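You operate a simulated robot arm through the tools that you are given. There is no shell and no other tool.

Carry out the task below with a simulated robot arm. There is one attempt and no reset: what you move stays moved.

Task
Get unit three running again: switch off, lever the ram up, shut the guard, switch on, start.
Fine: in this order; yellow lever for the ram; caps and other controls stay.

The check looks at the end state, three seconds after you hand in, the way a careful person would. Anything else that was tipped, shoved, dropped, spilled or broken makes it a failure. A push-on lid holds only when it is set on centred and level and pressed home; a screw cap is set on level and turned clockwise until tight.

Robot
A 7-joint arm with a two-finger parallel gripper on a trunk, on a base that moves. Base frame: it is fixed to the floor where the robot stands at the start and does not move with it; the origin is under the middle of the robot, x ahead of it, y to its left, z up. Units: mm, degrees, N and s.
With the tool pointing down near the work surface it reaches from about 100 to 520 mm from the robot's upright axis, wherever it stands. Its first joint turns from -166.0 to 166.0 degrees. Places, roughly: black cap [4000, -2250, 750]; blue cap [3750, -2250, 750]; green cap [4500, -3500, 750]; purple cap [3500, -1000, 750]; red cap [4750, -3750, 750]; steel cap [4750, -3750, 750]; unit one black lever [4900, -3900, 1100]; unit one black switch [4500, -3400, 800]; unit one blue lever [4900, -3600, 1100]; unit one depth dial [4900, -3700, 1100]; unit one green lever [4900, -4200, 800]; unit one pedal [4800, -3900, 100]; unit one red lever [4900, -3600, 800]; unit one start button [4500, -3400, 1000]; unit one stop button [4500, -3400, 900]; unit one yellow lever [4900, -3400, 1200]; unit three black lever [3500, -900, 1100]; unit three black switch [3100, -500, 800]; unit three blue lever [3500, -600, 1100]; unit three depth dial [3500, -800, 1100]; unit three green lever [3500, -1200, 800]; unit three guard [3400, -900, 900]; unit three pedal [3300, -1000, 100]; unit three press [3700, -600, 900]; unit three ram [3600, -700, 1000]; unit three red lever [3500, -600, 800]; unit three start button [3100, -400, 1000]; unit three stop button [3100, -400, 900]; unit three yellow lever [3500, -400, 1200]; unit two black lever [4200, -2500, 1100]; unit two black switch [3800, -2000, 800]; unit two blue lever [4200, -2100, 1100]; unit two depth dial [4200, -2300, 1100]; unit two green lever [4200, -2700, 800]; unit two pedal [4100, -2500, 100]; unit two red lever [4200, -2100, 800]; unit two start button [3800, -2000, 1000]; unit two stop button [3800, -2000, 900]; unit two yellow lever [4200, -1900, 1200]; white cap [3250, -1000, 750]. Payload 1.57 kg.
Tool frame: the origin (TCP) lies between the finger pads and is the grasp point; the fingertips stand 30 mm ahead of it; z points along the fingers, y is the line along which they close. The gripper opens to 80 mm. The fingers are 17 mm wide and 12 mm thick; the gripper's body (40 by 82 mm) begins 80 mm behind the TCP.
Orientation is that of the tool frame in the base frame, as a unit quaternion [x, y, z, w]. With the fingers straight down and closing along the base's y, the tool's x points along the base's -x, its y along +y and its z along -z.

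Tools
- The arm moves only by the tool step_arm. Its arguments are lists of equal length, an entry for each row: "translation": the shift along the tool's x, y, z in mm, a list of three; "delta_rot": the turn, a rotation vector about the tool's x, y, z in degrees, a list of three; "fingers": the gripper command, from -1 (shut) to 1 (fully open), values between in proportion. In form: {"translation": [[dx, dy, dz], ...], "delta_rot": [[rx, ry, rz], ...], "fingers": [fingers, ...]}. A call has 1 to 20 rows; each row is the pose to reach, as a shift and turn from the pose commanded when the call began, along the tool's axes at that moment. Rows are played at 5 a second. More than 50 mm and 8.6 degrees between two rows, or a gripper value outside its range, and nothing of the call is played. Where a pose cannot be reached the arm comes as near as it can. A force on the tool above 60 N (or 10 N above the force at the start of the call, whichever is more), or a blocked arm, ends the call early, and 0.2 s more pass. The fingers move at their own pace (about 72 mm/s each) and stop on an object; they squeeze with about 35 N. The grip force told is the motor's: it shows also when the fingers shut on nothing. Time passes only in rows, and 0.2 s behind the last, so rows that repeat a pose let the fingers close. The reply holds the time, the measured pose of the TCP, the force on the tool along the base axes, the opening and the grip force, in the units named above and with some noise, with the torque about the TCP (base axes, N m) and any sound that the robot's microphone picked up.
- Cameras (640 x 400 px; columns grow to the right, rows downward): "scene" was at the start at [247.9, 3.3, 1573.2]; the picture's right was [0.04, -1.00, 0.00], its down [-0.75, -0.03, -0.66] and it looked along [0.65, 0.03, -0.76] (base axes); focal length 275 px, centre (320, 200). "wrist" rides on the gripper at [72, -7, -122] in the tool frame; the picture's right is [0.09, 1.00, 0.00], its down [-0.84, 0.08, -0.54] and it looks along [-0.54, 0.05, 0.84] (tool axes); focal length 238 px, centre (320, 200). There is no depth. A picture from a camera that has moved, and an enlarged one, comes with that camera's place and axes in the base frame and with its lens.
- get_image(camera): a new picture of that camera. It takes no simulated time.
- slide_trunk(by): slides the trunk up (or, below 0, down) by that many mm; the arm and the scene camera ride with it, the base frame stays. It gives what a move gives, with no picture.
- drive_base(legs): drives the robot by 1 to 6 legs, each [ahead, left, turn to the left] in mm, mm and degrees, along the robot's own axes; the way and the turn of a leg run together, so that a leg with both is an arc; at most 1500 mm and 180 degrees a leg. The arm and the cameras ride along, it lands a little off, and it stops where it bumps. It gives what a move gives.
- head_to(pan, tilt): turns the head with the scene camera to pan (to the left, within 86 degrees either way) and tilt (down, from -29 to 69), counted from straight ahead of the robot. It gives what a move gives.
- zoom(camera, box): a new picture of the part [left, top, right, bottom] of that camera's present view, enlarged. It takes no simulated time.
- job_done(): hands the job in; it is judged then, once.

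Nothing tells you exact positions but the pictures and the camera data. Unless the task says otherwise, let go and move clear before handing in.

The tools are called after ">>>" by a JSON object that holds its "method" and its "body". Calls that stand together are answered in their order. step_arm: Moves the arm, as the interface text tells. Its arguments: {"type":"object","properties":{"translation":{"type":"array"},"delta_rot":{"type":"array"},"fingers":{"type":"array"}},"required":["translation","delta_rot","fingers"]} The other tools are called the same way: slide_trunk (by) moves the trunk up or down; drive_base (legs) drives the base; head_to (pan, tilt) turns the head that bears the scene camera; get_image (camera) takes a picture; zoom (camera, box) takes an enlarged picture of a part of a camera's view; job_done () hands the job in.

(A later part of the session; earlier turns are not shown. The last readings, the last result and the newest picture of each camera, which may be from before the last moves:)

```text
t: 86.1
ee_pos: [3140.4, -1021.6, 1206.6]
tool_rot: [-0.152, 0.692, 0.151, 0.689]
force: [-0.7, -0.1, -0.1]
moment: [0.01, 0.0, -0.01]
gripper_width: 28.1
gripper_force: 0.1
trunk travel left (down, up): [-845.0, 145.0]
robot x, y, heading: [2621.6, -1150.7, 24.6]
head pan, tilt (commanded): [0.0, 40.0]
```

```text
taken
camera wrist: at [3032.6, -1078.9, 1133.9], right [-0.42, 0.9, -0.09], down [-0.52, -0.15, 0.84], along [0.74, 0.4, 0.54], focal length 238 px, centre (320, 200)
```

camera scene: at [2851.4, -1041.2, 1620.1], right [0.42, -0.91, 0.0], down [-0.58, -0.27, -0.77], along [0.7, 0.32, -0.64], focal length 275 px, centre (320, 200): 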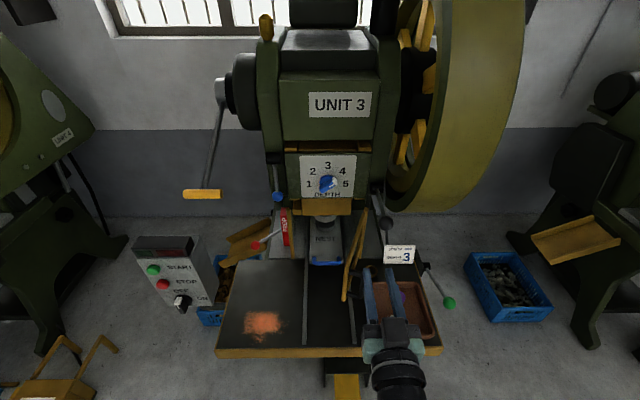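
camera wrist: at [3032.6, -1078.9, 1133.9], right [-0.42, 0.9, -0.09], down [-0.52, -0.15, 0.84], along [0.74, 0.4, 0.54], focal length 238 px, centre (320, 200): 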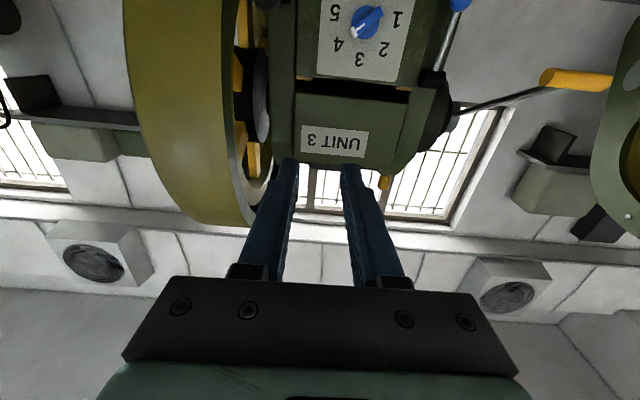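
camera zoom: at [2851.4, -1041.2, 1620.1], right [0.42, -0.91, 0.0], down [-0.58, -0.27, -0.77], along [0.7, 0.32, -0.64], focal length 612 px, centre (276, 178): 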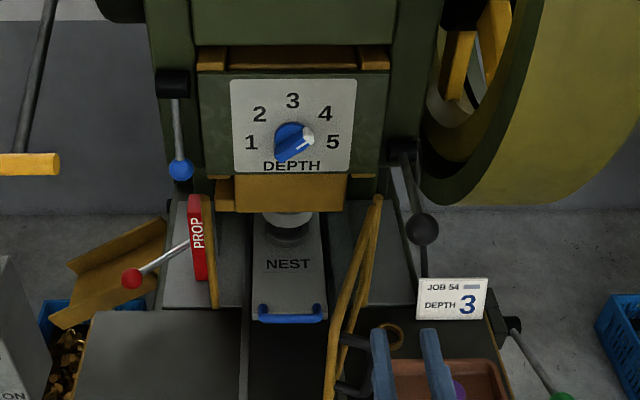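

Before closing the guard I want to be sure about the ram, so I'll return to the first viewpoint for a like-for-like comparison.

>>> {"method": "drive_base", "body": {"legs": [[-384, 154, 0.9]]}}

>>> {"method": "slide_trunk", "body": {"by": -34}}

>>> {"method": "head_to", "body": {"pan": 0, "tilt": 25}}

>>> {"method": "zoom", "body": {"camera": "scene", "box": [250, 110, 410, 210]}}

>>> {"method": "zoom", "body": {"camera": "scene", "box": [270, 200, 470, 325]}}

>>> {"method": "get_image", "body": {"camera": "scene"}}

```text
t: 88.7
ee_pos: [2723.3, -1039.5, 1206.0]
tool_rot: [-0.155, 0.692, 0.154, 0.688]
force: [0.1, 0.2, 0.5]
moment: [0.0, 0.02, 0.0]
gripper_width: 27.7
gripper_force: 0.0
trunk travel left (down, up): [-845.0, 145.0]
robot x, y, heading: [2204.3, -1172.9, 25.7]
head pan, tilt (commanded): [0.0, 40.0]
```

```text
t: 89.5
ee_pos: [2722.3, -1038.0, 1172.5]
tool_rot: [-0.157, 0.691, 0.155, 0.688]
force: [0.1, 0.3, 0.8]
moment: [0.03, 0.0, -0.01]
gripper_width: 28.1
gripper_force: 0.0
trunk travel left (down, up): [-811.0, 179.0]
robot x, y, heading: [2204.8, -1171.2, 25.7]
head pan, tilt (commanded): [0.0, 40.0]
```

```text
t: 90.2
ee_pos: [2723.5, -1037.3, 1172.5]
tool_rot: [-0.156, 0.692, 0.155, 0.688]
force: [0.4, -0.5, -0.4]
moment: [-0.01, 0.01, 0.02]
gripper_width: 27.7
gripper_force: 0.0
trunk travel left (down, up): [-811.0, 179.0]
robot x, y, heading: [2205.1, -1172.3, 25.5]
head pan, tilt (commanded): [0.0, 25.0]
```

```text
4.00 times, centred on (330, 160) of scene
camera zoom: at [2440.5, -1058.6, 1609.3], right [0.43, -0.9, 0.0], down [-0.38, -0.18, -0.91], along [0.82, 0.39, -0.42], focal length 1101 px, centre (280, 360)
```

zoom: 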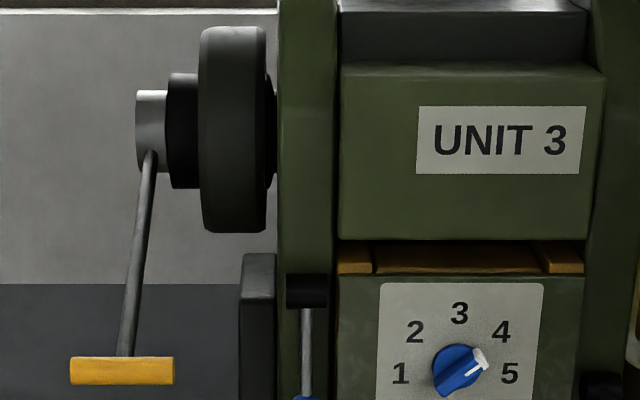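

```text
3.20 times, centred on (370, 262) of scene
camera zoom: at [2440.5, -1058.6, 1609.3], right [0.43, -0.9, 0.0], down [-0.38, -0.18, -0.91], along [0.82, 0.39, -0.42], focal length 881 px, centre (160, 0)
```

zoom: 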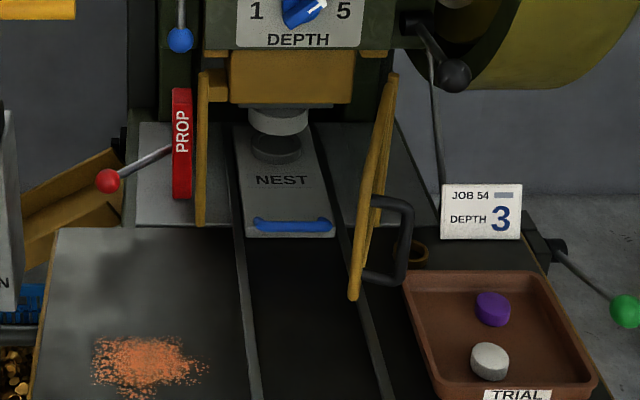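

```text
taken
camera scene: at [2440.5, -1058.6, 1609.3], right [0.43, -0.9, 0.0], down [-0.38, -0.18, -0.91], along [0.82, 0.39, -0.42], focal length 275 px, centre (320, 200)
```

scene: 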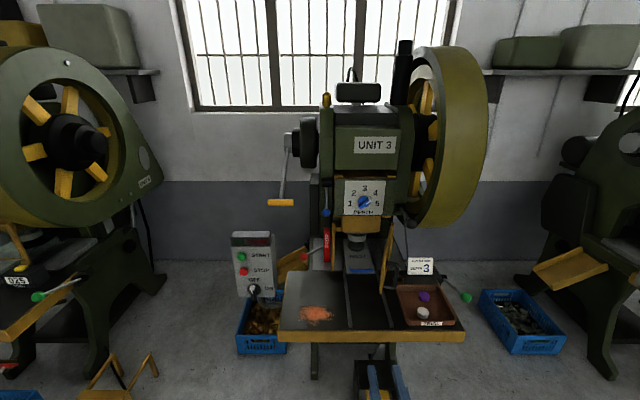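

Like-for-like, the ram has risen about 20 mm: the punch now hangs clear above the nest die. To see what "up" looks like on a healthy unit, I'll drive along the free aisle to the same viewpoint in front of unit two.

>>> {"method": "drive_base", "body": {"legs": [[0, -830, 0], [0, -825, 0]]}}

>>> {"method": "get_image", "body": {"camera": "scene"}}

>>> {"method": "zoom", "body": {"camera": "scene", "box": [270, 170, 470, 300]}}

```text
t: 98.7
ee_pos: [3447.5, -2532.9, 1172.0]
tool_rot: [-0.159, 0.691, 0.157, 0.687]
force: [-0.7, 0.5, -0.1]
moment: [0.01, 0.0, 0.03]
gripper_width: 28.2
gripper_force: 0.0
trunk travel left (down, up): [-811.0, 179.0]
robot x, y, heading: [2928.9, -2671.8, 25.9]
head pan, tilt (commanded): [0.0, 25.0]
```

```text
taken
camera scene: at [3165.8, -2555.2, 1609.4], right [0.44, -0.9, 0.0], down [-0.38, -0.19, -0.91], along [0.81, 0.4, -0.42], focal length 275 px, centre (320, 200)
```

scene: 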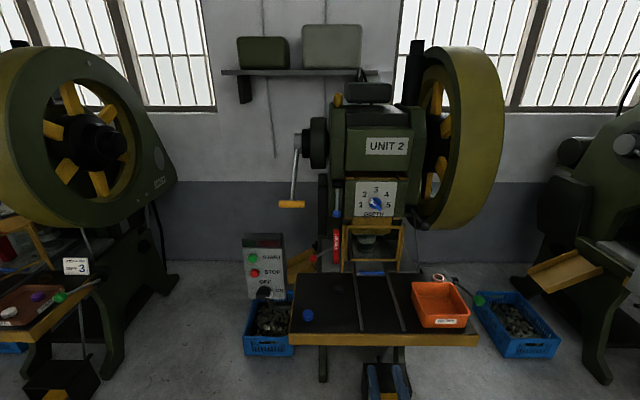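

```text
3.08 times, centred on (370, 235) of scene
camera zoom: at [3165.8, -2555.2, 1609.4], right [0.44, -0.9, 0.0], down [-0.38, -0.19, -0.91], along [0.81, 0.4, -0.42], focal length 847 px, centre (166, 92)
```

zoom: 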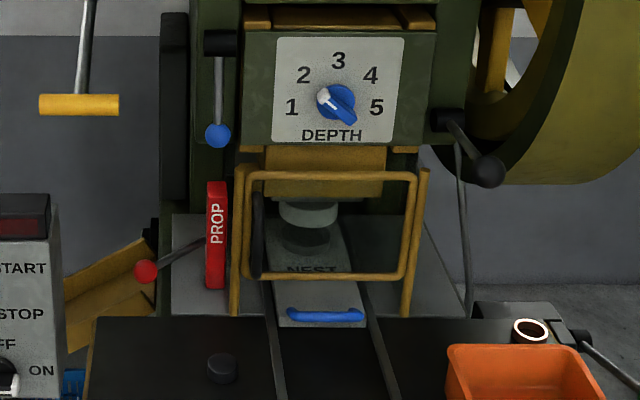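

Unit two's ram sits at the same height relative to its dial plate as unit three's does now, so the ram is fully up; I also see how a closed guard looks (frame across the ram, handle at the left). I'll drive back to unit three, in front of its guard, and lower the trunk to handle height.

>>> {"method": "drive_base", "body": {"legs": [[0, 755, 0], [0, 754, -0.9]]}}

>>> {"method": "slide_trunk", "body": {"by": -272}}

>>> {"method": "get_image", "body": {"camera": "scene"}}

>>> {"method": "get_image", "body": {"camera": "wrist"}}

```text
t: 106.5
ee_pos: [2792.1, -1180.3, 1172.5]
tool_rot: [-0.152, 0.693, 0.151, 0.689]
force: [0.4, 0.3, -0.2]
moment: [-0.01, -0.01, 0.0]
gripper_width: 28.1
gripper_force: 0.0
trunk travel left (down, up): [-811.0, 179.0]
robot x, y, heading: [2272.8, -1307.2, 25.0]
head pan, tilt (commanded): [0.0, 25.0]
```

```text
t: 109.3
ee_pos: [2791.8, -1179.5, 901.0]
tool_rot: [-0.152, 0.693, 0.151, 0.689]
force: [0.4, 0.7, -0.1]
moment: [0.02, 0.0, -0.04]
gripper_width: 28.0
gripper_force: 0.2
trunk travel left (down, up): [-539.0, 451.0]
robot x, y, heading: [2272.5, -1310.2, 24.9]
head pan, tilt (commanded): [0.0, 25.0]
```

```text
taken
camera scene: at [2510.0, -1197.5, 1337.4], right [0.42, -0.91, 0.0], down [-0.38, -0.18, -0.91], along [0.82, 0.38, -0.42], focal length 275 px, centre (320, 200)
```

scene: 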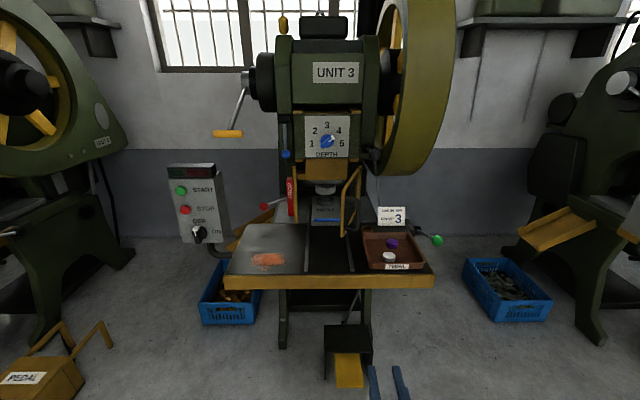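

```text
taken
camera wrist: at [2684.8, -1238.0, 827.9], right [-0.42, 0.9, -0.09], down [-0.52, -0.15, 0.84], along [0.74, 0.4, 0.54], focal length 238 px, centre (320, 200)
```

wrist: 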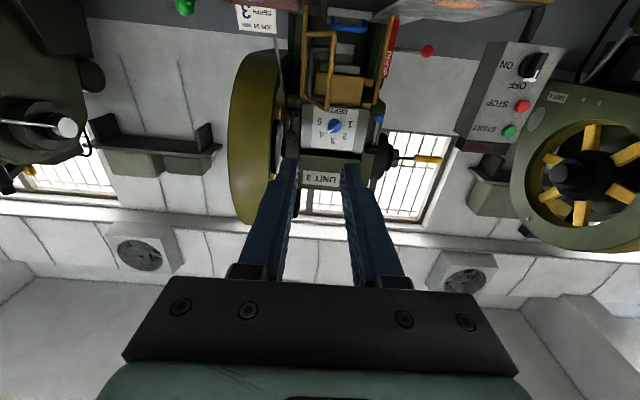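

I'm back in front of unit three with the tool at handle height. I'll zoom in on the guard door from here.

>>> {"method": "zoom", "body": {"camera": "scene", "box": [280, 150, 420, 270]}}

>>> {"method": "zoom", "body": {"camera": "wrist", "box": [280, 0, 440, 120]}}

```text
3.33 times, centred on (350, 210) of scene
camera zoom: at [2510.0, -1197.5, 1337.4], right [0.42, -0.91, 0.0], down [-0.38, -0.18, -0.91], along [0.82, 0.38, -0.42], focal length 918 px, centre (220, 167)
```

zoom: 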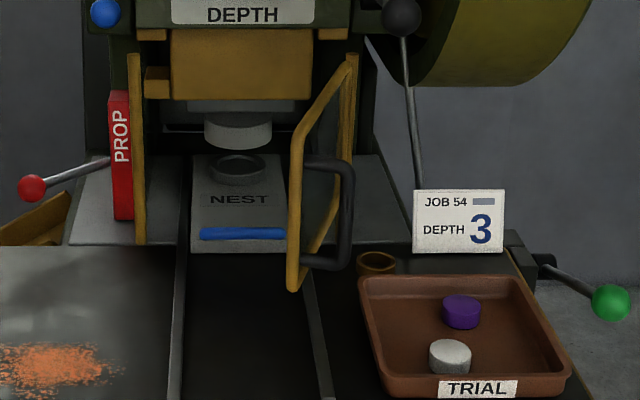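

```text
3.33 times, centred on (360, 60) of wrist
camera zoom: at [2684.8, -1238.0, 827.9], right [-0.42, 0.9, -0.09], down [-0.52, -0.15, 0.84], along [0.74, 0.4, 0.54], focal length 794 px, centre (187, 667)
```

zoom: 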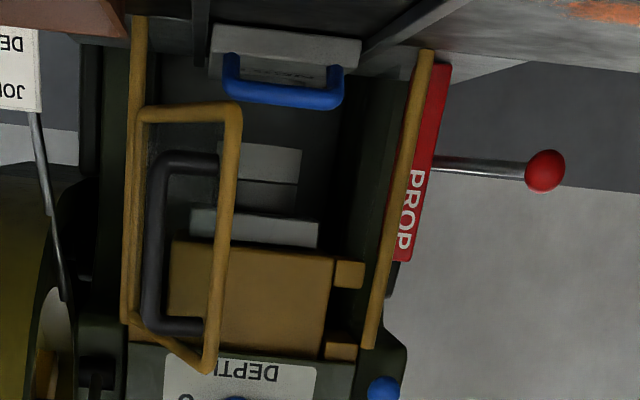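

I've pinned the guard down: hinge ≈ (U 2860, V -2311), front post ≈ (2613, -2226), handle bar ≈ (2595, -2278), z 836–954. I'll retract the arm a bit, align with the bar, and drive closer.

>>> {"method": "step_arm", "body": {"translation": [[0, -10, -30], [3, -20, -60], [6, -29, -90], [6, -29, -90]], "delta_rot": [[0, 0, 0], [0, 0, 0], [0, 0, 0], [0, 0, 0]], "fingers": [-0.2, -0.2, -0.2, -0.2]}}

>>> {"method": "drive_base", "body": {"legs": [[570, 0, 0]]}}

>>> {"method": "head_to", "body": {"pan": -5, "tilt": 45}}

>>> {"method": "get_image", "body": {"camera": "scene"}}

>>> {"method": "get_image", "body": {"camera": "wrist"}}

```text
t: 110.3
ee_pos: [2723.4, -1244.0, 894.3]
tool_rot: [-0.153, 0.692, 0.151, 0.689]
force: [0.3, 0.1, 0.0]
moment: [0.04, 0.0, 0.02]
gripper_width: 32.1
gripper_force: 0.1
trunk travel left (down, up): [-539.0, 451.0]
robot x, y, heading: [2273.0, -1305.2, 24.9]
head pan, tilt (commanded): [0.0, 25.0]
```

```text
t: 113.5
ee_pos: [3235.4, -1004.0, 894.3]
tool_rot: [-0.153, 0.692, 0.151, 0.689]
force: [-0.2, 0.1, -0.5]
moment: [-0.01, -0.01, -0.01]
gripper_width: 31.8
gripper_force: 0.1
trunk travel left (down, up): [-539.0, 451.0]
robot x, y, heading: [2783.9, -1069.2, 25.1]
head pan, tilt (commanded): [0.0, 25.0]
```

```text
t: 114.3
ee_pos: [3237.8, -1002.8, 895.2]
tool_rot: [-0.154, 0.692, 0.153, 0.689]
force: [-0.5, -0.4, -0.6]
moment: [-0.01, -0.02, -0.01]
gripper_width: 32.1
gripper_force: 0.1
trunk travel left (down, up): [-539.0, 451.0]
robot x, y, heading: [2780.4, -1070.3, 25.0]
head pan, tilt (commanded): [-5.0, 45.0]
```

```text
taken
camera scene: at [3016.1, -968.8, 1306.8], right [0.34, -0.94, 0.0], down [-0.66, -0.24, -0.71], along [0.66, 0.24, -0.71], focal length 275 px, centre (320, 200)
```

scene: 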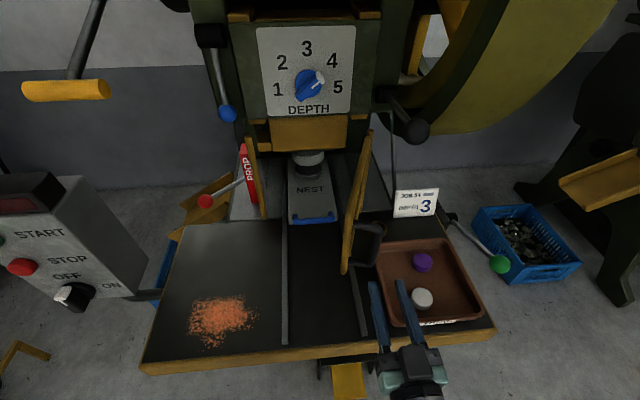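

```text
taken
camera wrist: at [3129.5, -1061.7, 822.6], right [-0.42, 0.9, -0.09], down [-0.52, -0.16, 0.84], along [0.74, 0.4, 0.54], focal length 238 px, centre (320, 200)
```

wrist: 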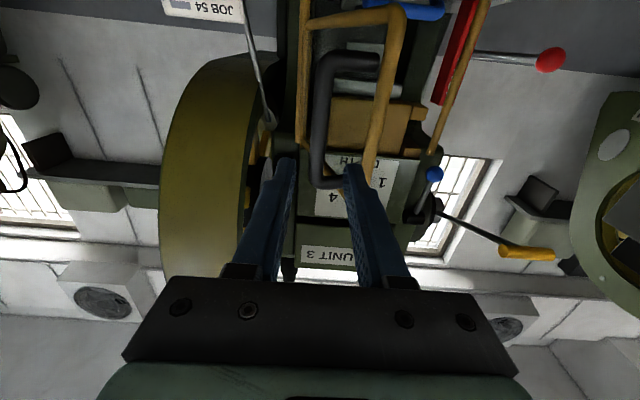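

The handle bar is right between the open fingertips in the wrist view. I'll advance 75 mm so the bar sits between the pads.

>>> {"method": "step_arm", "body": {"translation": [[2, -2, 25], [4, -2, 50], [4, -2, 75], [4, -2, 75]], "delta_rot": [[0, 0, 0], [0, 0, 0], [0, 0, 0], [0, 0, 0]], "fingers": [-0.2, -0.2, -0.2, -0.2]}}

>>> {"method": "get_image", "body": {"camera": "scene"}}

>>> {"method": "get_image", "body": {"camera": "wrist"}}

```text
t: 115.3
ee_pos: [3304.7, -973.8, 889.2]
tool_rot: [-0.155, 0.692, 0.153, 0.688]
force: [0.4, -0.5, 0.3]
moment: [0.04, 0.02, 0.01]
gripper_width: 32.0
gripper_force: 0.0
trunk travel left (down, up): [-539.0, 451.0]
robot x, y, heading: [2786.0, -1069.6, 25.1]
head pan, tilt (commanded): [-5.0, 45.0]
```

```text
taken
camera scene: at [3015.9, -968.9, 1306.8], right [0.34, -0.94, 0.0], down [-0.66, -0.24, -0.71], along [0.66, 0.24, -0.71], focal length 275 px, centre (320, 200)
```

scene: 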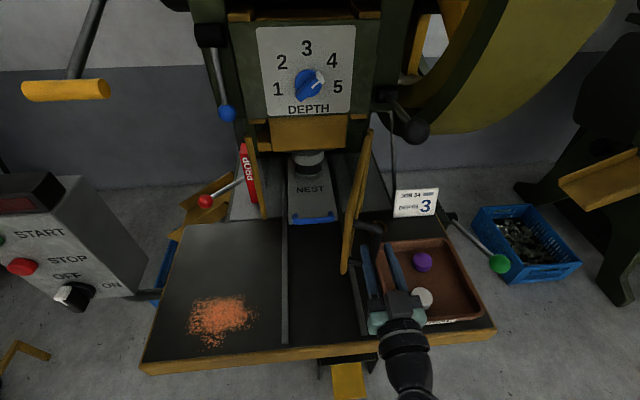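

```text
taken
camera wrist: at [3198.5, -1031.7, 818.1], right [-0.42, 0.9, -0.09], down [-0.52, -0.16, 0.84], along [0.74, 0.4, 0.53], focal length 238 px, centre (320, 200)
```

wrist: 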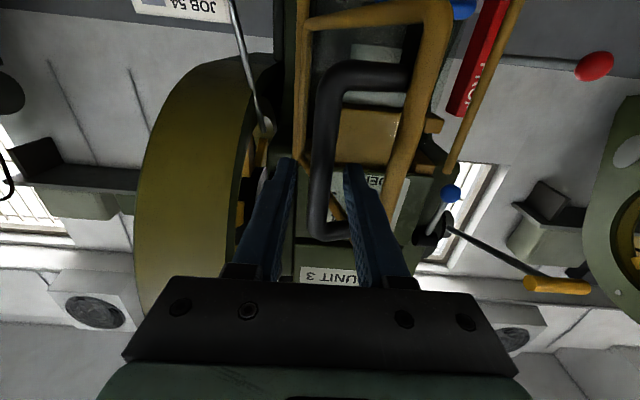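

The bar is inside the finger gap, with one finger through the loop. I'll close on it.

>>> {"method": "step_arm", "body": {"translation": [[0, 0, 5], [0, 0, 5], [0, 0, 5]], "delta_rot": [[0, 0, 0], [0, 0, 0], [0, 0, 0]], "fingers": [-0.2, -0.9, -0.9]}}

>>> {"method": "get_image", "body": {"camera": "wrist"}}

```text
t: 116.1
ee_pos: [3310.1, -971.9, 890.5]
tool_rot: [-0.154, 0.692, 0.152, 0.689]
force: [1.2, 0.4, 1.7]
moment: [-0.32, -0.11, 0.03]
gripper_width: 15.9
gripper_force: 31.9
trunk travel left (down, up): [-539.0, 451.0]
robot x, y, heading: [2784.6, -1067.2, 25.1]
head pan, tilt (commanded): [-5.0, 45.0]
```

```text
taken
camera wrist: at [3203.0, -1029.5, 818.3], right [-0.42, 0.9, -0.09], down [-0.52, -0.16, 0.84], along [0.74, 0.4, 0.54], focal length 238 px, centre (320, 200)
```

wrist: 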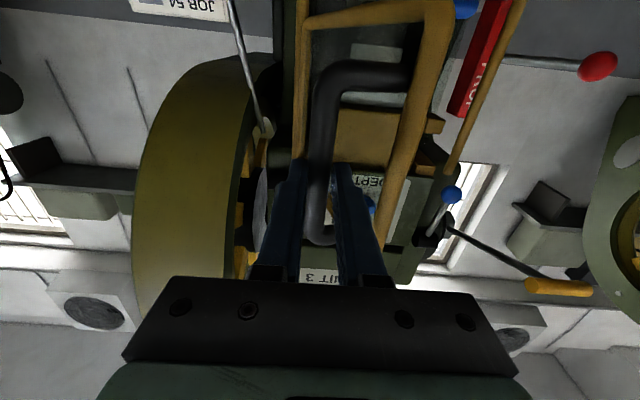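

The bar is held (16 mm). I'll loosen the fingers to a loose cage and swing the door along its arc, first about halfway.

>>> {"method": "step_arm", "body": {"translation": [[0, 0, 0], [0, 19, 3], [0, 38, 7], [0, 56, 13], [0, 74, 20], [0, 91, 28], [0, 107, 37], [0, 123, 47], [0, 138, 58], [0, 138, 58]], "delta_rot": [[0, 0, 0], [0, 0, 0], [0, 0, 0], [0, 0, 0], [0, 0, 0], [0, 0, 0], [0, 0, 0], [0, 0, 0], [0, 0, 0], [0, 0, 0]], "fingers": [-0.45, -0.45, -0.45, -0.45, -0.45, -0.45, -0.45, -0.45, -0.45, -0.45]}}

>>> {"method": "get_image", "body": {"camera": "scene"}}

>>> {"method": "get_image", "body": {"camera": "wrist"}}

```text
t: 118.3
ee_pos: [3304.0, -821.5, 890.8]
tool_rot: [-0.153, 0.692, 0.152, 0.689]
force: [0.7, -0.3, -0.5]
moment: [0.01, 0.02, -0.03]
gripper_width: 22.6
gripper_force: 0.0
trunk travel left (down, up): [-539.0, 451.0]
robot x, y, heading: [2783.7, -1068.5, 25.4]
head pan, tilt (commanded): [-5.0, 45.0]
```

```text
taken
camera scene: at [3016.1, -969.0, 1306.8], right [0.34, -0.94, 0.0], down [-0.66, -0.24, -0.71], along [0.66, 0.24, -0.71], focal length 275 px, centre (320, 200)
```

scene: 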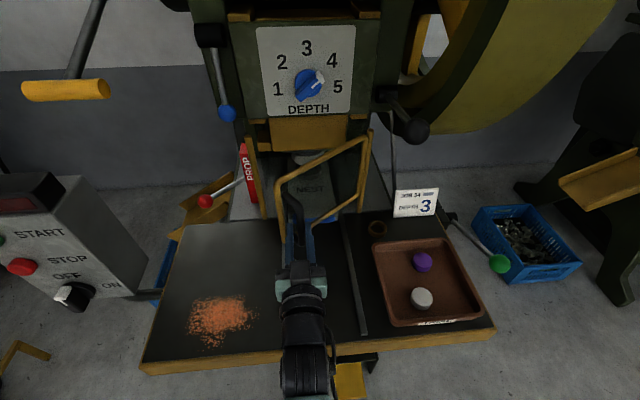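

```text
taken
camera wrist: at [3197.4, -880.0, 818.7], right [-0.42, 0.9, -0.09], down [-0.52, -0.16, 0.84], along [0.74, 0.4, 0.54], focal length 238 px, centre (320, 200)
```

wrist: 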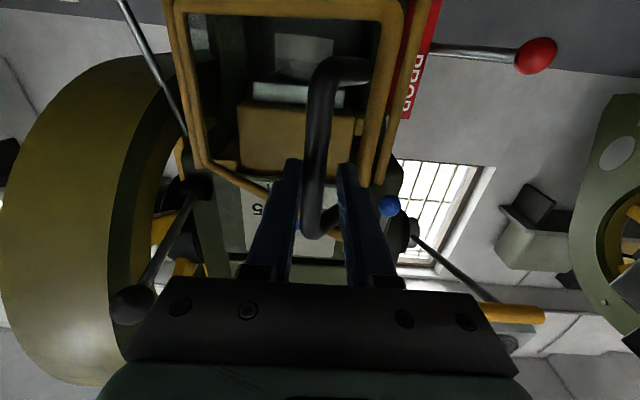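

The door follows freely. I'll carry on along the arc toward closed.

>>> {"method": "step_arm", "body": {"translation": [[0, 14, 12.5], [0, 27.6, 25.7], [0, 40, 40], [0, 51.3, 55], [0, 61.5, 71], [0, 70.7, 87], [0, 78.7, 104.5], [0, 85.4, 122], [0, 90, 135], [0, 92.5, 145], [0, 92.5, 145]], "delta_rot": [[0, 0, 0], [0, 0, 0], [0, 0, 0], [0, 0, 0], [0, 0, 0], [0, 0, 0], [0, 0, 0], [0, 0, 0], [0, 0, 0], [0, 0, 0], [0, 0, 0]], "fingers": [-0.45, -0.45, -0.45, -0.45, -0.45, -0.45, -0.45, -0.45, -0.45, -0.45, -0.45]}}

>>> {"method": "get_image", "body": {"camera": "scene"}}

>>> {"method": "get_image", "body": {"camera": "wrist"}}

```text
t: 120.7
ee_pos: [3399.8, -682.8, 887.6]
tool_rot: [-0.148, 0.694, 0.148, 0.689]
force: [3.7, -20.3, -0.8]
moment: [-0.01, -0.1, -0.21]
gripper_width: 39.8
gripper_force: 10.2
trunk travel left (down, up): [-539.0, 451.0]
robot x, y, heading: [2785.3, -1067.4, 25.2]
head pan, tilt (commanded): [-5.0, 45.0]
```

```text
taken
camera scene: at [3016.6, -971.0, 1306.9], right [0.34, -0.94, 0.0], down [-0.66, -0.24, -0.71], along [0.66, 0.24, -0.71], focal length 275 px, centre (320, 200)
```

scene: 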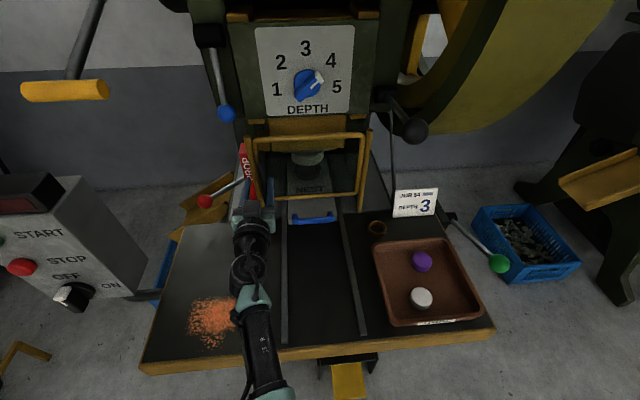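

```text
taken
camera wrist: at [3292.4, -739.4, 817.0], right [-0.41, 0.91, -0.09], down [-0.52, -0.15, 0.84], along [0.75, 0.39, 0.53], focal length 238 px, centre (320, 200)
```

wrist: 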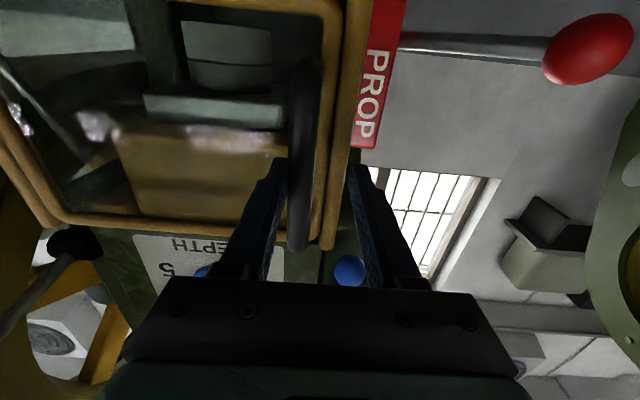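

The door frame now lies across the front with its edge near the left post; the fingers are pressing slightly sideways (20 N). I'll centre on the bar, relax, and back straight out to inspect.

>>> {"method": "step_arm", "body": {"translation": [[0, -6, 0], [0, -12, 0], [0, -12, 0], [0, -12, -25], [0, -12, -60], [0, -12, -100], [0, -12, -130]], "delta_rot": [[0, 0, 0], [0, 0, 0], [0, 0, 0], [0, 0, 0], [0, 0, 0], [0, 0, 0], [0, 0, 0]], "fingers": [-0.25, -0.25, -0.25, -0.25, -0.25, -0.25, -0.25]}}

>>> {"method": "get_image", "body": {"camera": "scene"}}

>>> {"method": "zoom", "body": {"camera": "scene", "box": [220, 100, 400, 240]}}

>>> {"method": "get_image", "body": {"camera": "wrist"}}

```text
t: 122.3
ee_pos: [3281.6, -741.2, 890.4]
tool_rot: [-0.155, 0.691, 0.155, 0.689]
force: [-0.8, -0.4, -0.8]
moment: [0.02, -0.02, -0.01]
gripper_width: 29.9
gripper_force: 0.1
trunk travel left (down, up): [-539.0, 451.0]
robot x, y, heading: [2783.0, -1065.9, 25.1]
head pan, tilt (commanded): [-5.0, 45.0]
```

```text
taken
camera scene: at [3016.1, -969.1, 1306.8], right [0.34, -0.94, 0.0], down [-0.66, -0.24, -0.71], along [0.66, 0.24, -0.71], focal length 275 px, centre (320, 200)
```

scene: 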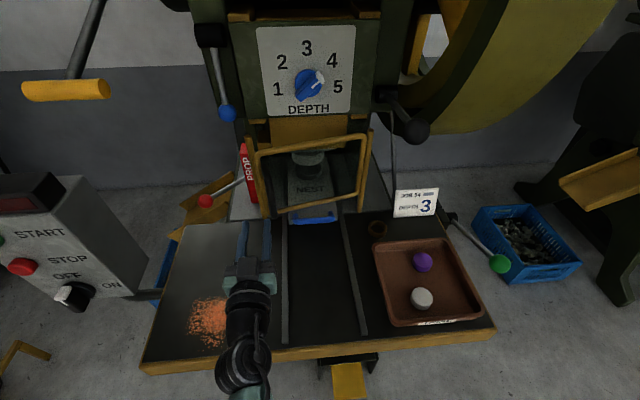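

```text
2.86 times, centred on (310, 170) of scene
camera zoom: at [3016.1, -969.1, 1306.8], right [0.34, -0.94, 0.0], down [-0.66, -0.24, -0.71], along [0.66, 0.24, -0.71], focal length 786 px, centre (349, 286)
```

zoom: 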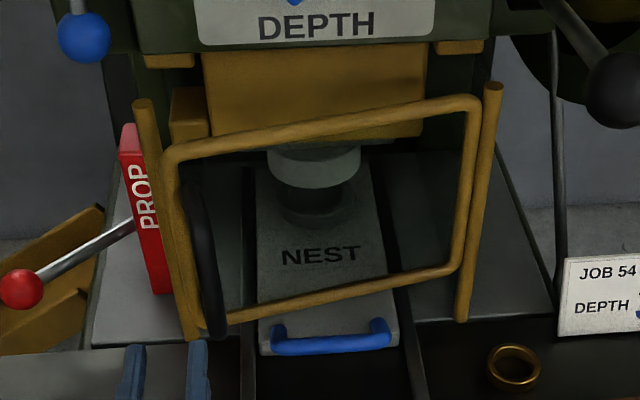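

```text
taken
camera wrist: at [3175.2, -799.4, 818.3], right [-0.43, 0.9, -0.09], down [-0.52, -0.16, 0.84], along [0.74, 0.41, 0.54], focal length 238 px, centre (320, 200)
```

wrist: 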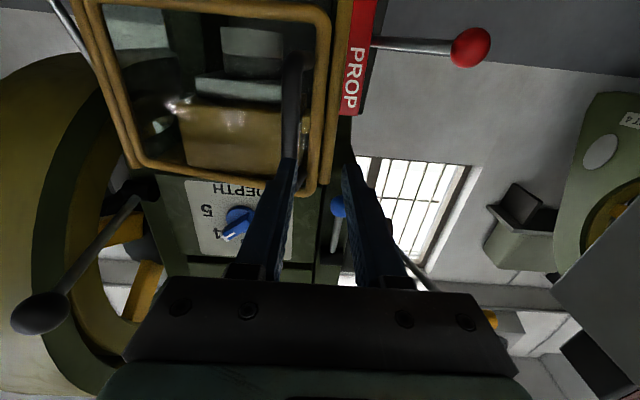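

The door drifted about 12° open again as I withdrew. I'll close the fingers into a fist and push the handle bar forward until the door seats.

>>> {"method": "step_arm", "body": {"translation": [[0, -12, 0], [0, -25, 0], [0, -25, 20], [0, -25, 40], [0, -24, 52], [0, -22, 62], [0, -20, 72], [0, -17, 82], [0, -14, 90], [0, -12, 96]], "delta_rot": [[0, 0, 0], [0, 0, 0], [0, 0, 0], [0, 0, 0], [0, 0, 0], [0, 0, 0], [0, 0, 0], [0, 0, 0], [0, 0, 0], [0, 0, 0]], "fingers": [-1, -1, -1, -1, -1, -1, -1, -1, -1, -1]}}

>>> {"method": "zoom", "body": {"camera": "scene", "box": [220, 100, 400, 240]}}

>>> {"method": "get_image", "body": {"camera": "wrist"}}

```text
t: 124.5
ee_pos: [3376.2, -712.4, 889.2]
tool_rot: [-0.153, 0.692, 0.152, 0.689]
force: [-0.3, 0.7, 0.4]
moment: [0.01, -0.03, 0.02]
gripper_width: 0.0
gripper_force: 21.1
trunk travel left (down, up): [-539.0, 451.0]
robot x, y, heading: [2785.1, -1071.3, 25.3]
head pan, tilt (commanded): [-5.0, 45.0]
```

```text
2.86 times, centred on (310, 170) of scene
camera zoom: at [3016.1, -968.8, 1306.8], right [0.34, -0.94, 0.0], down [-0.66, -0.24, -0.71], along [0.66, 0.24, -0.71], focal length 786 px, centre (349, 286)
```

zoom: 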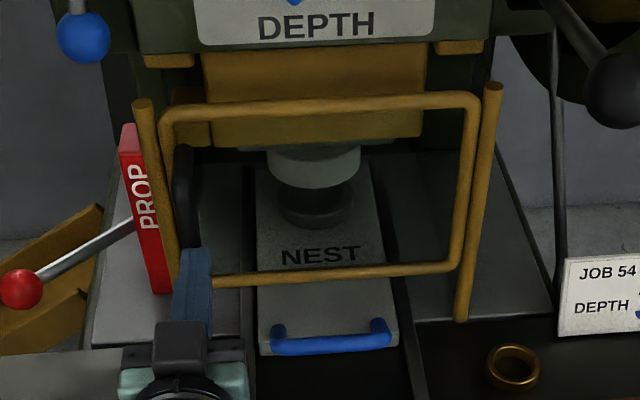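

```text
taken
camera wrist: at [3268.8, -771.0, 817.5], right [-0.42, 0.9, -0.09], down [-0.52, -0.16, 0.84], along [0.74, 0.4, 0.53], focal length 238 px, centre (320, 200)
```

wrist: 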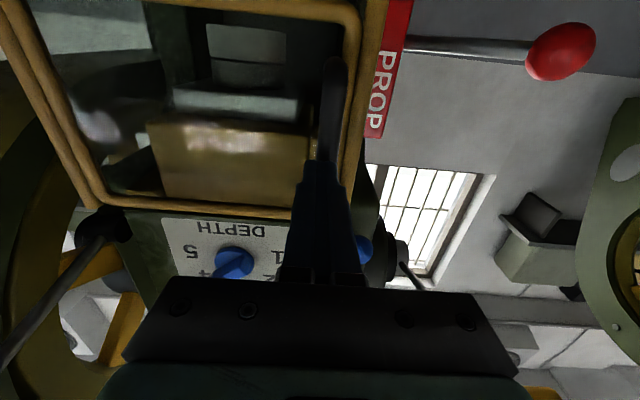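

The door is nearly flush now with no resistance yet. I'll push a little further in small steps until it meets its stop.

>>> {"method": "step_arm", "body": {"translation": [[0, 1, 4], [0, 2, 8], [0, 3, 12], [0, 3, 16], [0, 3, 20], [0, 3, 20]], "delta_rot": [[0, 0, 0], [0, 0, 0], [0, 0, 0], [0, 0, 0], [0, 0, 0], [0, 0, 0]], "fingers": [-1, -1, -1, -1, -1, -1]}}

>>> {"method": "zoom", "body": {"camera": "scene", "box": [220, 100, 400, 240]}}

>>> {"method": "get_image", "body": {"camera": "wrist"}}

```text
t: 125.4
ee_pos: [3379.9, -710.6, 889.7]
tool_rot: [-0.153, 0.692, 0.151, 0.689]
force: [-30.4, -17.6, 9.8]
moment: [0.15, -0.06, -0.01]
gripper_width: 0.0
gripper_force: 21.3
trunk travel left (down, up): [-539.0, 451.0]
robot x, y, heading: [2782.7, -1067.5, 25.0]
head pan, tilt (commanded): [-5.0, 45.0]
stopped in row 4: the force on the tool passed its limit at 67 N (the readings are from after the stop); the commanded pose is now the measured one
```

```text
2.86 times, centred on (310, 170) of scene
camera zoom: at [3010.4, -972.3, 1308.3], right [0.34, -0.94, 0.0], down [-0.66, -0.24, -0.71], along [0.67, 0.24, -0.7], focal length 786 px, centre (349, 286)
```

zoom: 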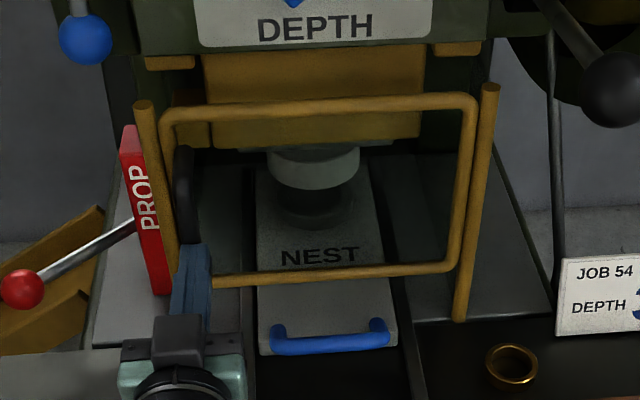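

```text
taken
camera wrist: at [3272.4, -767.9, 817.5], right [-0.42, 0.9, -0.09], down [-0.52, -0.15, 0.84], along [0.74, 0.4, 0.54], focal length 238 px, centre (320, 200)
```

wrist: 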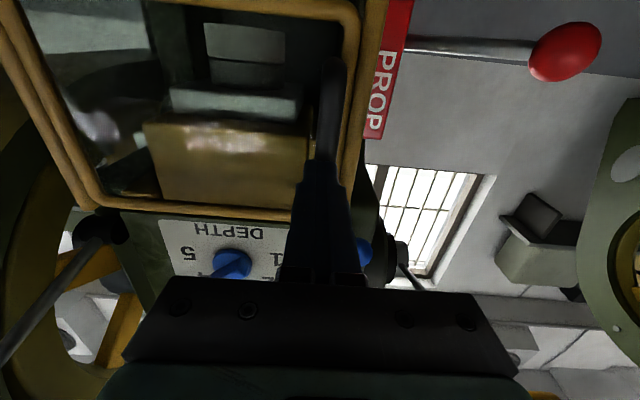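

The door met a firm stop, so it's closed. I'll back straight off and verify that it stays shut.

>>> {"method": "step_arm", "body": {"translation": [[0, 0, -5], [0, 0, -30], [0, 0, -70], [0, 0, -115], [0, 0, -150]], "delta_rot": [[0, 0, 0], [0, 0, 0], [0, 0, 0], [0, 0, 0], [0, 0, 0]], "fingers": [-1, -1, -1, -1, -1]}}

>>> {"method": "zoom", "body": {"camera": "scene", "box": [220, 100, 400, 240]}}

>>> {"method": "get_image", "body": {"camera": "scene"}}

>>> {"method": "get_image", "body": {"camera": "wrist"}}

```text
t: 126.6
ee_pos: [3247.7, -771.0, 887.5]
tool_rot: [-0.154, 0.694, 0.151, 0.687]
force: [0.4, -0.7, 0.3]
moment: [-0.02, -0.03, -0.02]
gripper_width: 0.0
gripper_force: 21.5
trunk travel left (down, up): [-539.0, 451.0]
robot x, y, heading: [2785.2, -1065.4, 25.5]
head pan, tilt (commanded): [-5.0, 45.0]
```

```text
2.86 times, centred on (310, 170) of scene
camera zoom: at [3015.0, -969.5, 1306.9], right [0.34, -0.94, 0.0], down [-0.66, -0.24, -0.71], along [0.66, 0.24, -0.71], focal length 786 px, centre (349, 286)
```

zoom: 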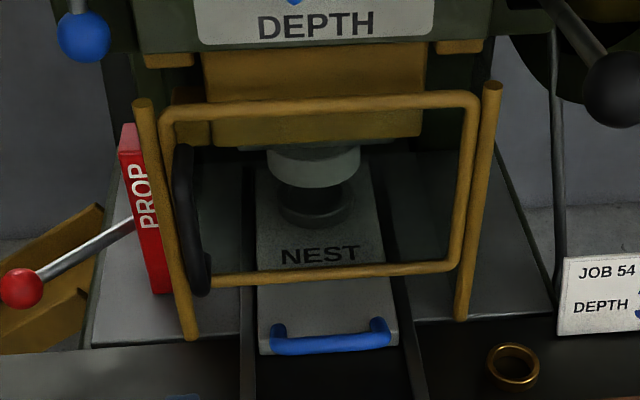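

```text
taken
camera scene: at [3015.0, -969.5, 1306.9], right [0.34, -0.94, 0.0], down [-0.66, -0.24, -0.71], along [0.66, 0.24, -0.71], focal length 275 px, centre (320, 200)
```

scene: 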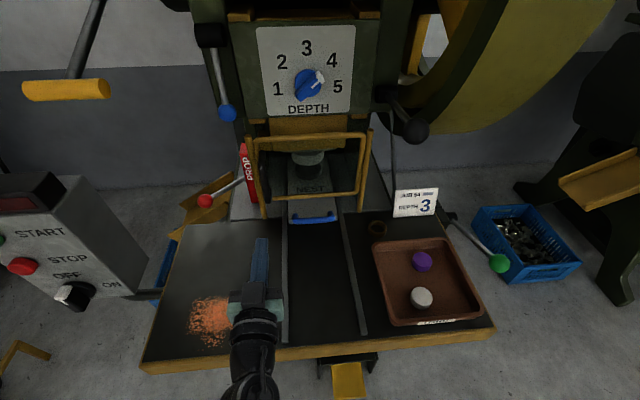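

```text
taken
camera wrist: at [3139.1, -829.5, 816.1], right [-0.42, 0.9, -0.09], down [-0.52, -0.15, 0.84], along [0.75, 0.4, 0.53], focal length 238 px, centre (320, 200)
```

wrist: 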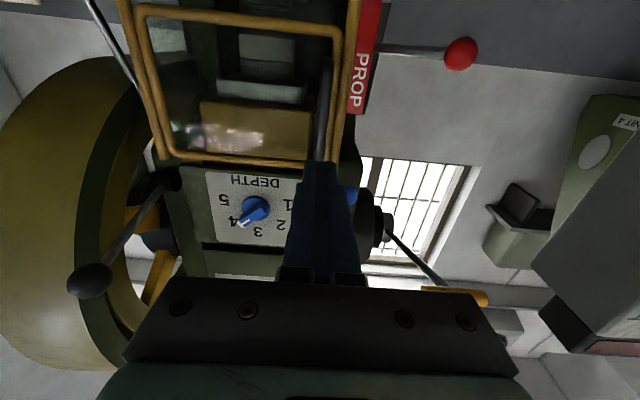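

The guard is closed and flush, matching unit two's. Now I'll back off, move left to the control box, and lower the tool to switch height.

>>> {"method": "drive_base", "body": {"legs": [[-270, 0, -0.4], [0, 353, 0]]}}

>>> {"method": "slide_trunk", "body": {"by": -69}}

>>> {"method": "head_to", "body": {"pan": 0, "tilt": 30}}

>>> {"method": "get_image", "body": {"camera": "scene"}}

>>> {"method": "get_image", "body": {"camera": "wrist"}}

```text
t: 130.4
ee_pos: [2859.4, -567.9, 887.1]
tool_rot: [-0.151, 0.695, 0.148, 0.687]
force: [-0.3, 0.1, 0.5]
moment: [0.03, 0.01, -0.03]
gripper_width: 0.0
gripper_force: 21.1
trunk travel left (down, up): [-539.0, 451.0]
robot x, y, heading: [2396.1, -859.8, 24.5]
head pan, tilt (commanded): [-5.0, 45.0]
```

```text
t: 131.4
ee_pos: [2859.6, -567.9, 816.6]
tool_rot: [-0.151, 0.695, 0.148, 0.687]
force: [-0.8, 0.6, 0.3]
moment: [0.01, 0.01, 0.01]
gripper_width: 0.3
gripper_force: 21.5
trunk travel left (down, up): [-470.0, 520.0]
robot x, y, heading: [2391.1, -861.2, 24.6]
head pan, tilt (commanded): [-5.0, 45.0]
```

```text
t: 132.2
ee_pos: [2858.5, -567.7, 818.2]
tool_rot: [-0.151, 0.695, 0.148, 0.687]
force: [0.3, 0.8, 0.7]
moment: [-0.02, -0.04, 0.0]
gripper_width: 0.1
gripper_force: 22.3
trunk travel left (down, up): [-470.0, 520.0]
robot x, y, heading: [2395.5, -863.2, 24.4]
head pan, tilt (commanded): [0.0, 30.0]
```

```text
taken
camera scene: at [2630.8, -753.2, 1260.3], right [0.41, -0.91, 0.0], down [-0.46, -0.21, -0.87], along [0.79, 0.36, -0.5], focal length 275 px, centre (320, 200)
```

scene: 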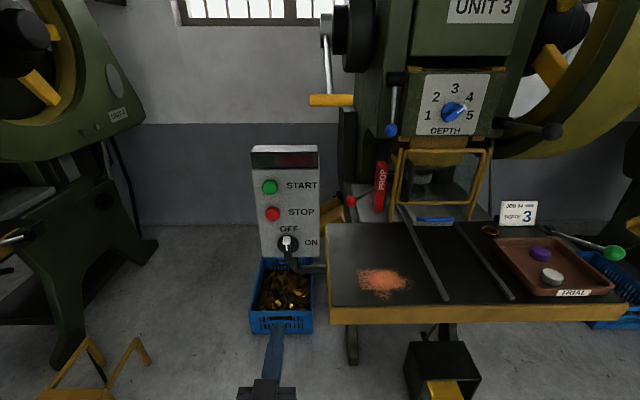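

```text
taken
camera wrist: at [2751.0, -624.6, 747.0], right [-0.41, 0.91, -0.09], down [-0.52, -0.15, 0.84], along [0.75, 0.4, 0.53], focal length 238 px, centre (320, 200)
```

wrist: 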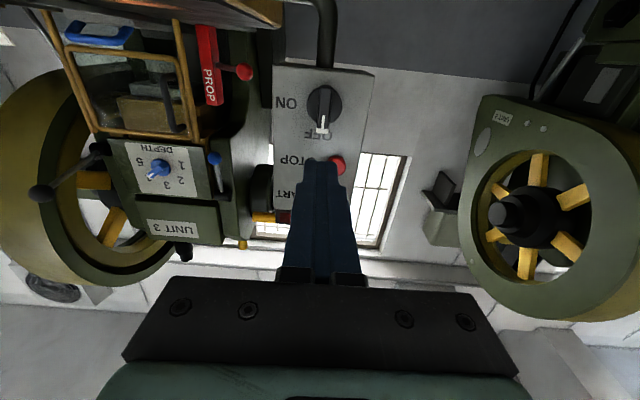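

The control box is ahead with the pointer at OFF. I know the previous grip pose for the knob (TCP ≈ U 2572, V -1719.6, z 817); I'll straighten the tool, open the fingers to 38 mm and drive 110 mm closer.

>>> {"method": "step_arm", "body": {"translation": [[0, 4, 0], [0, 4, 0]], "delta_rot": [[-0.6, -0.7, 0], [-0.6, -0.7, 0]], "fingers": [-0.05, -0.05]}}

>>> {"method": "drive_base", "body": {"legs": [[110, 0, 0.5]]}}

>>> {"method": "get_image", "body": {"camera": "wrist"}}

>>> {"method": "get_image", "body": {"camera": "scene"}}

```text
t: 132.8
ee_pos: [2857.2, -564.8, 818.3]
tool_rot: [-0.154, 0.69, 0.152, 0.69]
force: [0.5, -0.6, 0.4]
moment: [0.01, 0.02, 0.01]
gripper_width: 38.0
gripper_force: 0.0
trunk travel left (down, up): [-470.0, 520.0]
robot x, y, heading: [2389.9, -863.0, 24.3]
head pan, tilt (commanded): [0.0, 30.0]
```

```text
t: 134.0
ee_pos: [2954.4, -513.3, 817.9]
tool_rot: [-0.156, 0.69, 0.155, 0.69]
force: [0.5, 0.4, -1.3]
moment: [0.0, 0.0, 0.0]
gripper_width: 37.9
gripper_force: 0.0
trunk travel left (down, up): [-470.0, 520.0]
robot x, y, heading: [2492.8, -819.0, 25.2]
head pan, tilt (commanded): [0.0, 30.0]
```

```text
taken
camera wrist: at [2848.4, -572.5, 745.1], right [-0.43, 0.9, -0.09], down [-0.52, -0.16, 0.84], along [0.74, 0.41, 0.54], focal length 238 px, centre (320, 200)
```

wrist: 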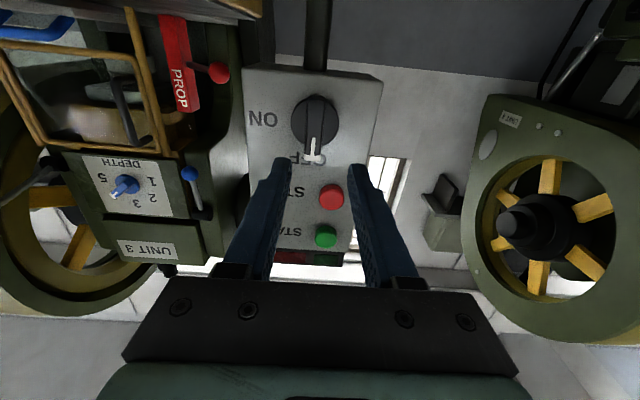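

```text
taken
camera scene: at [2729.8, -704.9, 1260.2], right [0.42, -0.91, 0.0], down [-0.45, -0.21, -0.87], along [0.78, 0.37, -0.5], focal length 275 px, centre (320, 200)
```

scene: 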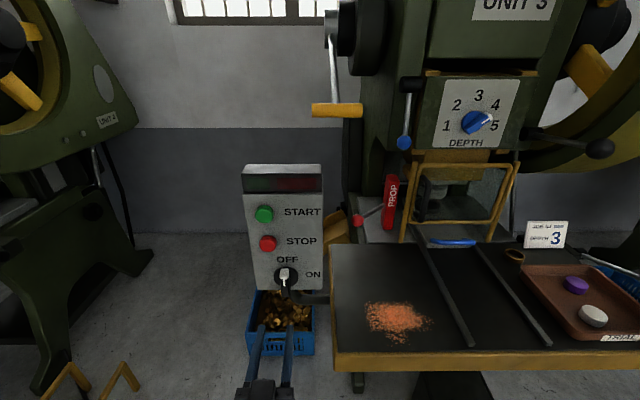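

The knob bar lines up, 6 mm to the right of the tool axis. I'll advance 110 mm and grip it.

>>> {"method": "step_arm", "body": {"translation": [[0, -3, 30], [0, -6, 60], [0, -6, 85], [0, -6, 100], [0, -6, 109], [0, -6, 109]], "delta_rot": [[0, 0, 0], [0, 0, 0], [0, 0, 0], [0, 0, 0], [0, 0, 0], [0, 0, 0]], "fingers": [-0.05, -0.05, -0.05, -0.05, -0.05, -0.05]}}

>>> {"method": "get_image", "body": {"camera": "wrist"}}

>>> {"method": "zoom", "body": {"camera": "scene", "box": [230, 150, 350, 320]}}

```text
t: 135.4
ee_pos: [3055.9, -471.8, 818.4]
tool_rot: [-0.157, 0.69, 0.155, 0.69]
force: [0.1, -0.7, 0.3]
moment: [0.0, 0.01, -0.02]
gripper_width: 38.0
gripper_force: 0.1
trunk travel left (down, up): [-470.0, 520.0]
robot x, y, heading: [2495.8, -816.6, 24.9]
head pan, tilt (commanded): [0.0, 30.0]
```

```text
taken
camera wrist: at [2949.2, -531.1, 745.4], right [-0.43, 0.9, -0.09], down [-0.52, -0.16, 0.84], along [0.74, 0.41, 0.54], focal length 238 px, centre (320, 200)
```

wrist: 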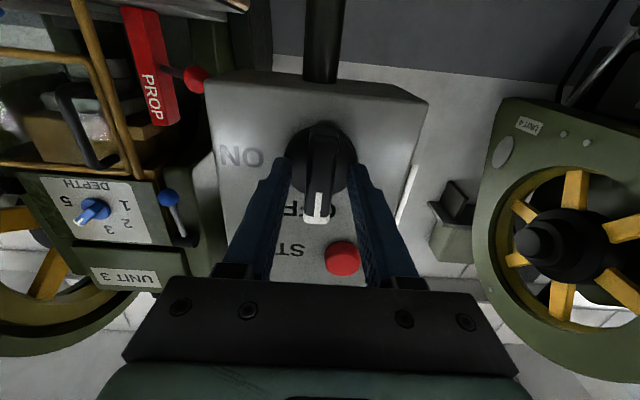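

```text
2.35 times, centred on (290, 235) of scene
camera zoom: at [2729.3, -705.1, 1260.4], right [0.42, -0.91, 0.0], down [-0.45, -0.21, -0.87], along [0.78, 0.37, -0.5], focal length 648 px, centre (391, 118)
```

zoom: 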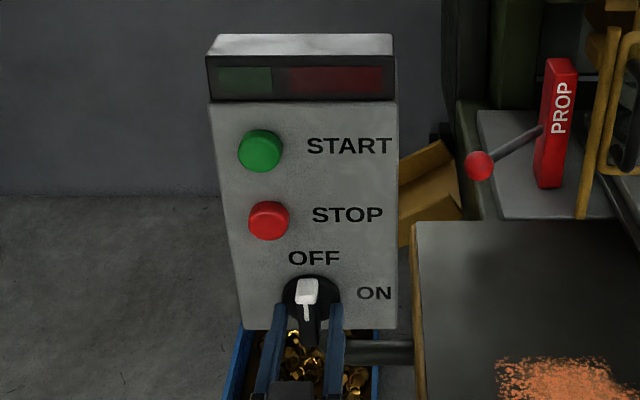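

The bar sits between the pads. I'll close and turn clockwise in stages.

>>> {"method": "step_arm", "body": {"translation": [[0, 0, 0], [0, 0, 0], [0, 0, 0], [0, 0, 0], [0, 0, 0], [0, 0, 0], [0, 0, 0]], "delta_rot": [[0, 0, 0], [0, 0, 0], [0, 0, 0], [0, 0, 7.5], [0, 0, 15], [0, 0, 22.5], [0, 0, 30]], "fingers": [-1, -1, -1, -1, -1, -1, -1]}}

>>> {"method": "get_image", "body": {"camera": "wrist"}}

```text
t: 137.0
ee_pos: [3054.4, -472.7, 817.3]
tool_rot: [0.03, 0.707, 0.328, 0.626]
force: [0.3, 2.0, 1.2]
moment: [-0.09, 0.23, 0.07]
gripper_width: 17.9
gripper_force: 32.1
trunk travel left (down, up): [-470.0, 520.0]
robot x, y, heading: [2493.0, -817.6, 25.2]
head pan, tilt (commanded): [0.0, 30.0]
```

```text
taken
camera wrist: at [2933.1, -497.5, 751.6], right [-0.39, 0.82, 0.42], down [-0.34, -0.55, 0.76], along [0.86, 0.16, 0.49], focal length 238 px, centre (320, 200)
```

wrist: 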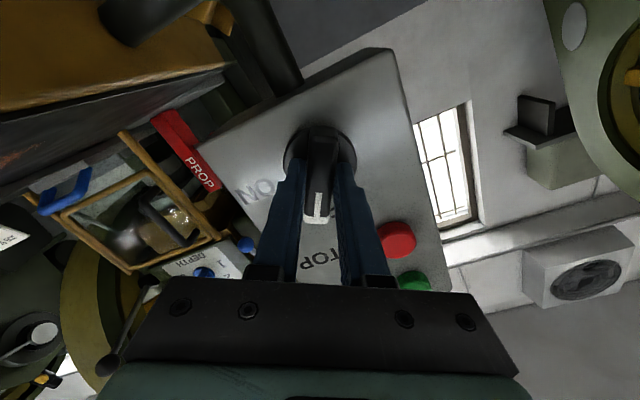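

The knob turns along. I'll continue to the ON position.

>>> {"method": "step_arm", "body": {"translation": [[0, 0, 0], [0, 0, 0], [0, 0, 0], [0, 0, 0], [0, 0, 0], [0, 0, 0], [0, 0, 0], [0, 0, 0], [0, 0, 0]], "delta_rot": [[0, 0, 7.5], [0, 0, 15], [0, 0, 22.5], [0, 0, 30], [0, 0, 37.5], [0, 0, 45], [0, 0, 52.5], [0, 0, 60], [0, 0, 60.5]], "fingers": [-1, -1, -1, -1, -1, -1, -1, -1, -1]}}

>>> {"method": "get_image", "body": {"camera": "wrist"}}

>>> {"method": "zoom", "body": {"camera": "scene", "box": [230, 150, 350, 320]}}

```text
t: 139.0
ee_pos: [3054.9, -472.6, 818.1]
tool_rot: [0.38, 0.596, 0.599, 0.375]
force: [0.8, 2.1, -0.3]
moment: [-0.31, -0.25, 0.36]
gripper_width: 17.7
gripper_force: 31.6
trunk travel left (down, up): [-470.0, 520.0]
robot x, y, heading: [2489.5, -815.7, 24.6]
head pan, tilt (commanded): [0.0, 30.0]
```

```text
taken
camera wrist: at [2915.2, -459.9, 811.1], right [-0.04, 0.08, 1.0], down [-0.13, -0.99, 0.07], along [0.99, -0.13, 0.05], focal length 238 px, centre (320, 200)
```

wrist: 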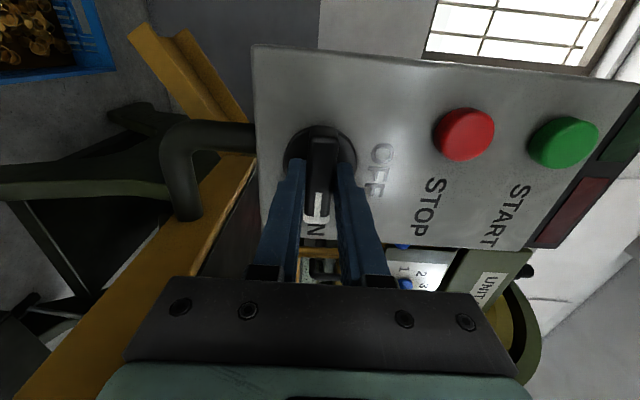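

```text
2.35 times, centred on (290, 235) of scene
camera zoom: at [2729.2, -705.0, 1260.4], right [0.42, -0.91, 0.0], down [-0.45, -0.21, -0.87], along [0.78, 0.37, -0.5], focal length 648 px, centre (391, 118)
```

zoom: 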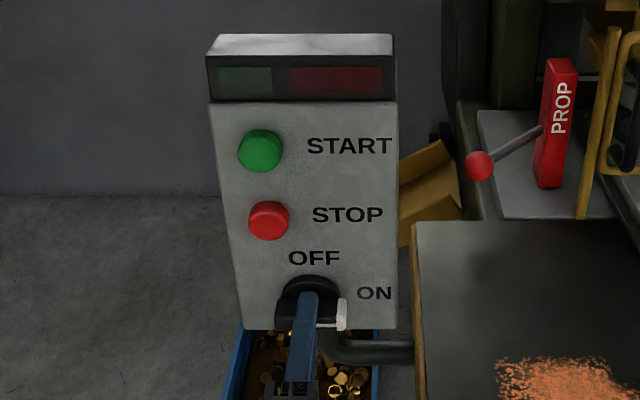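

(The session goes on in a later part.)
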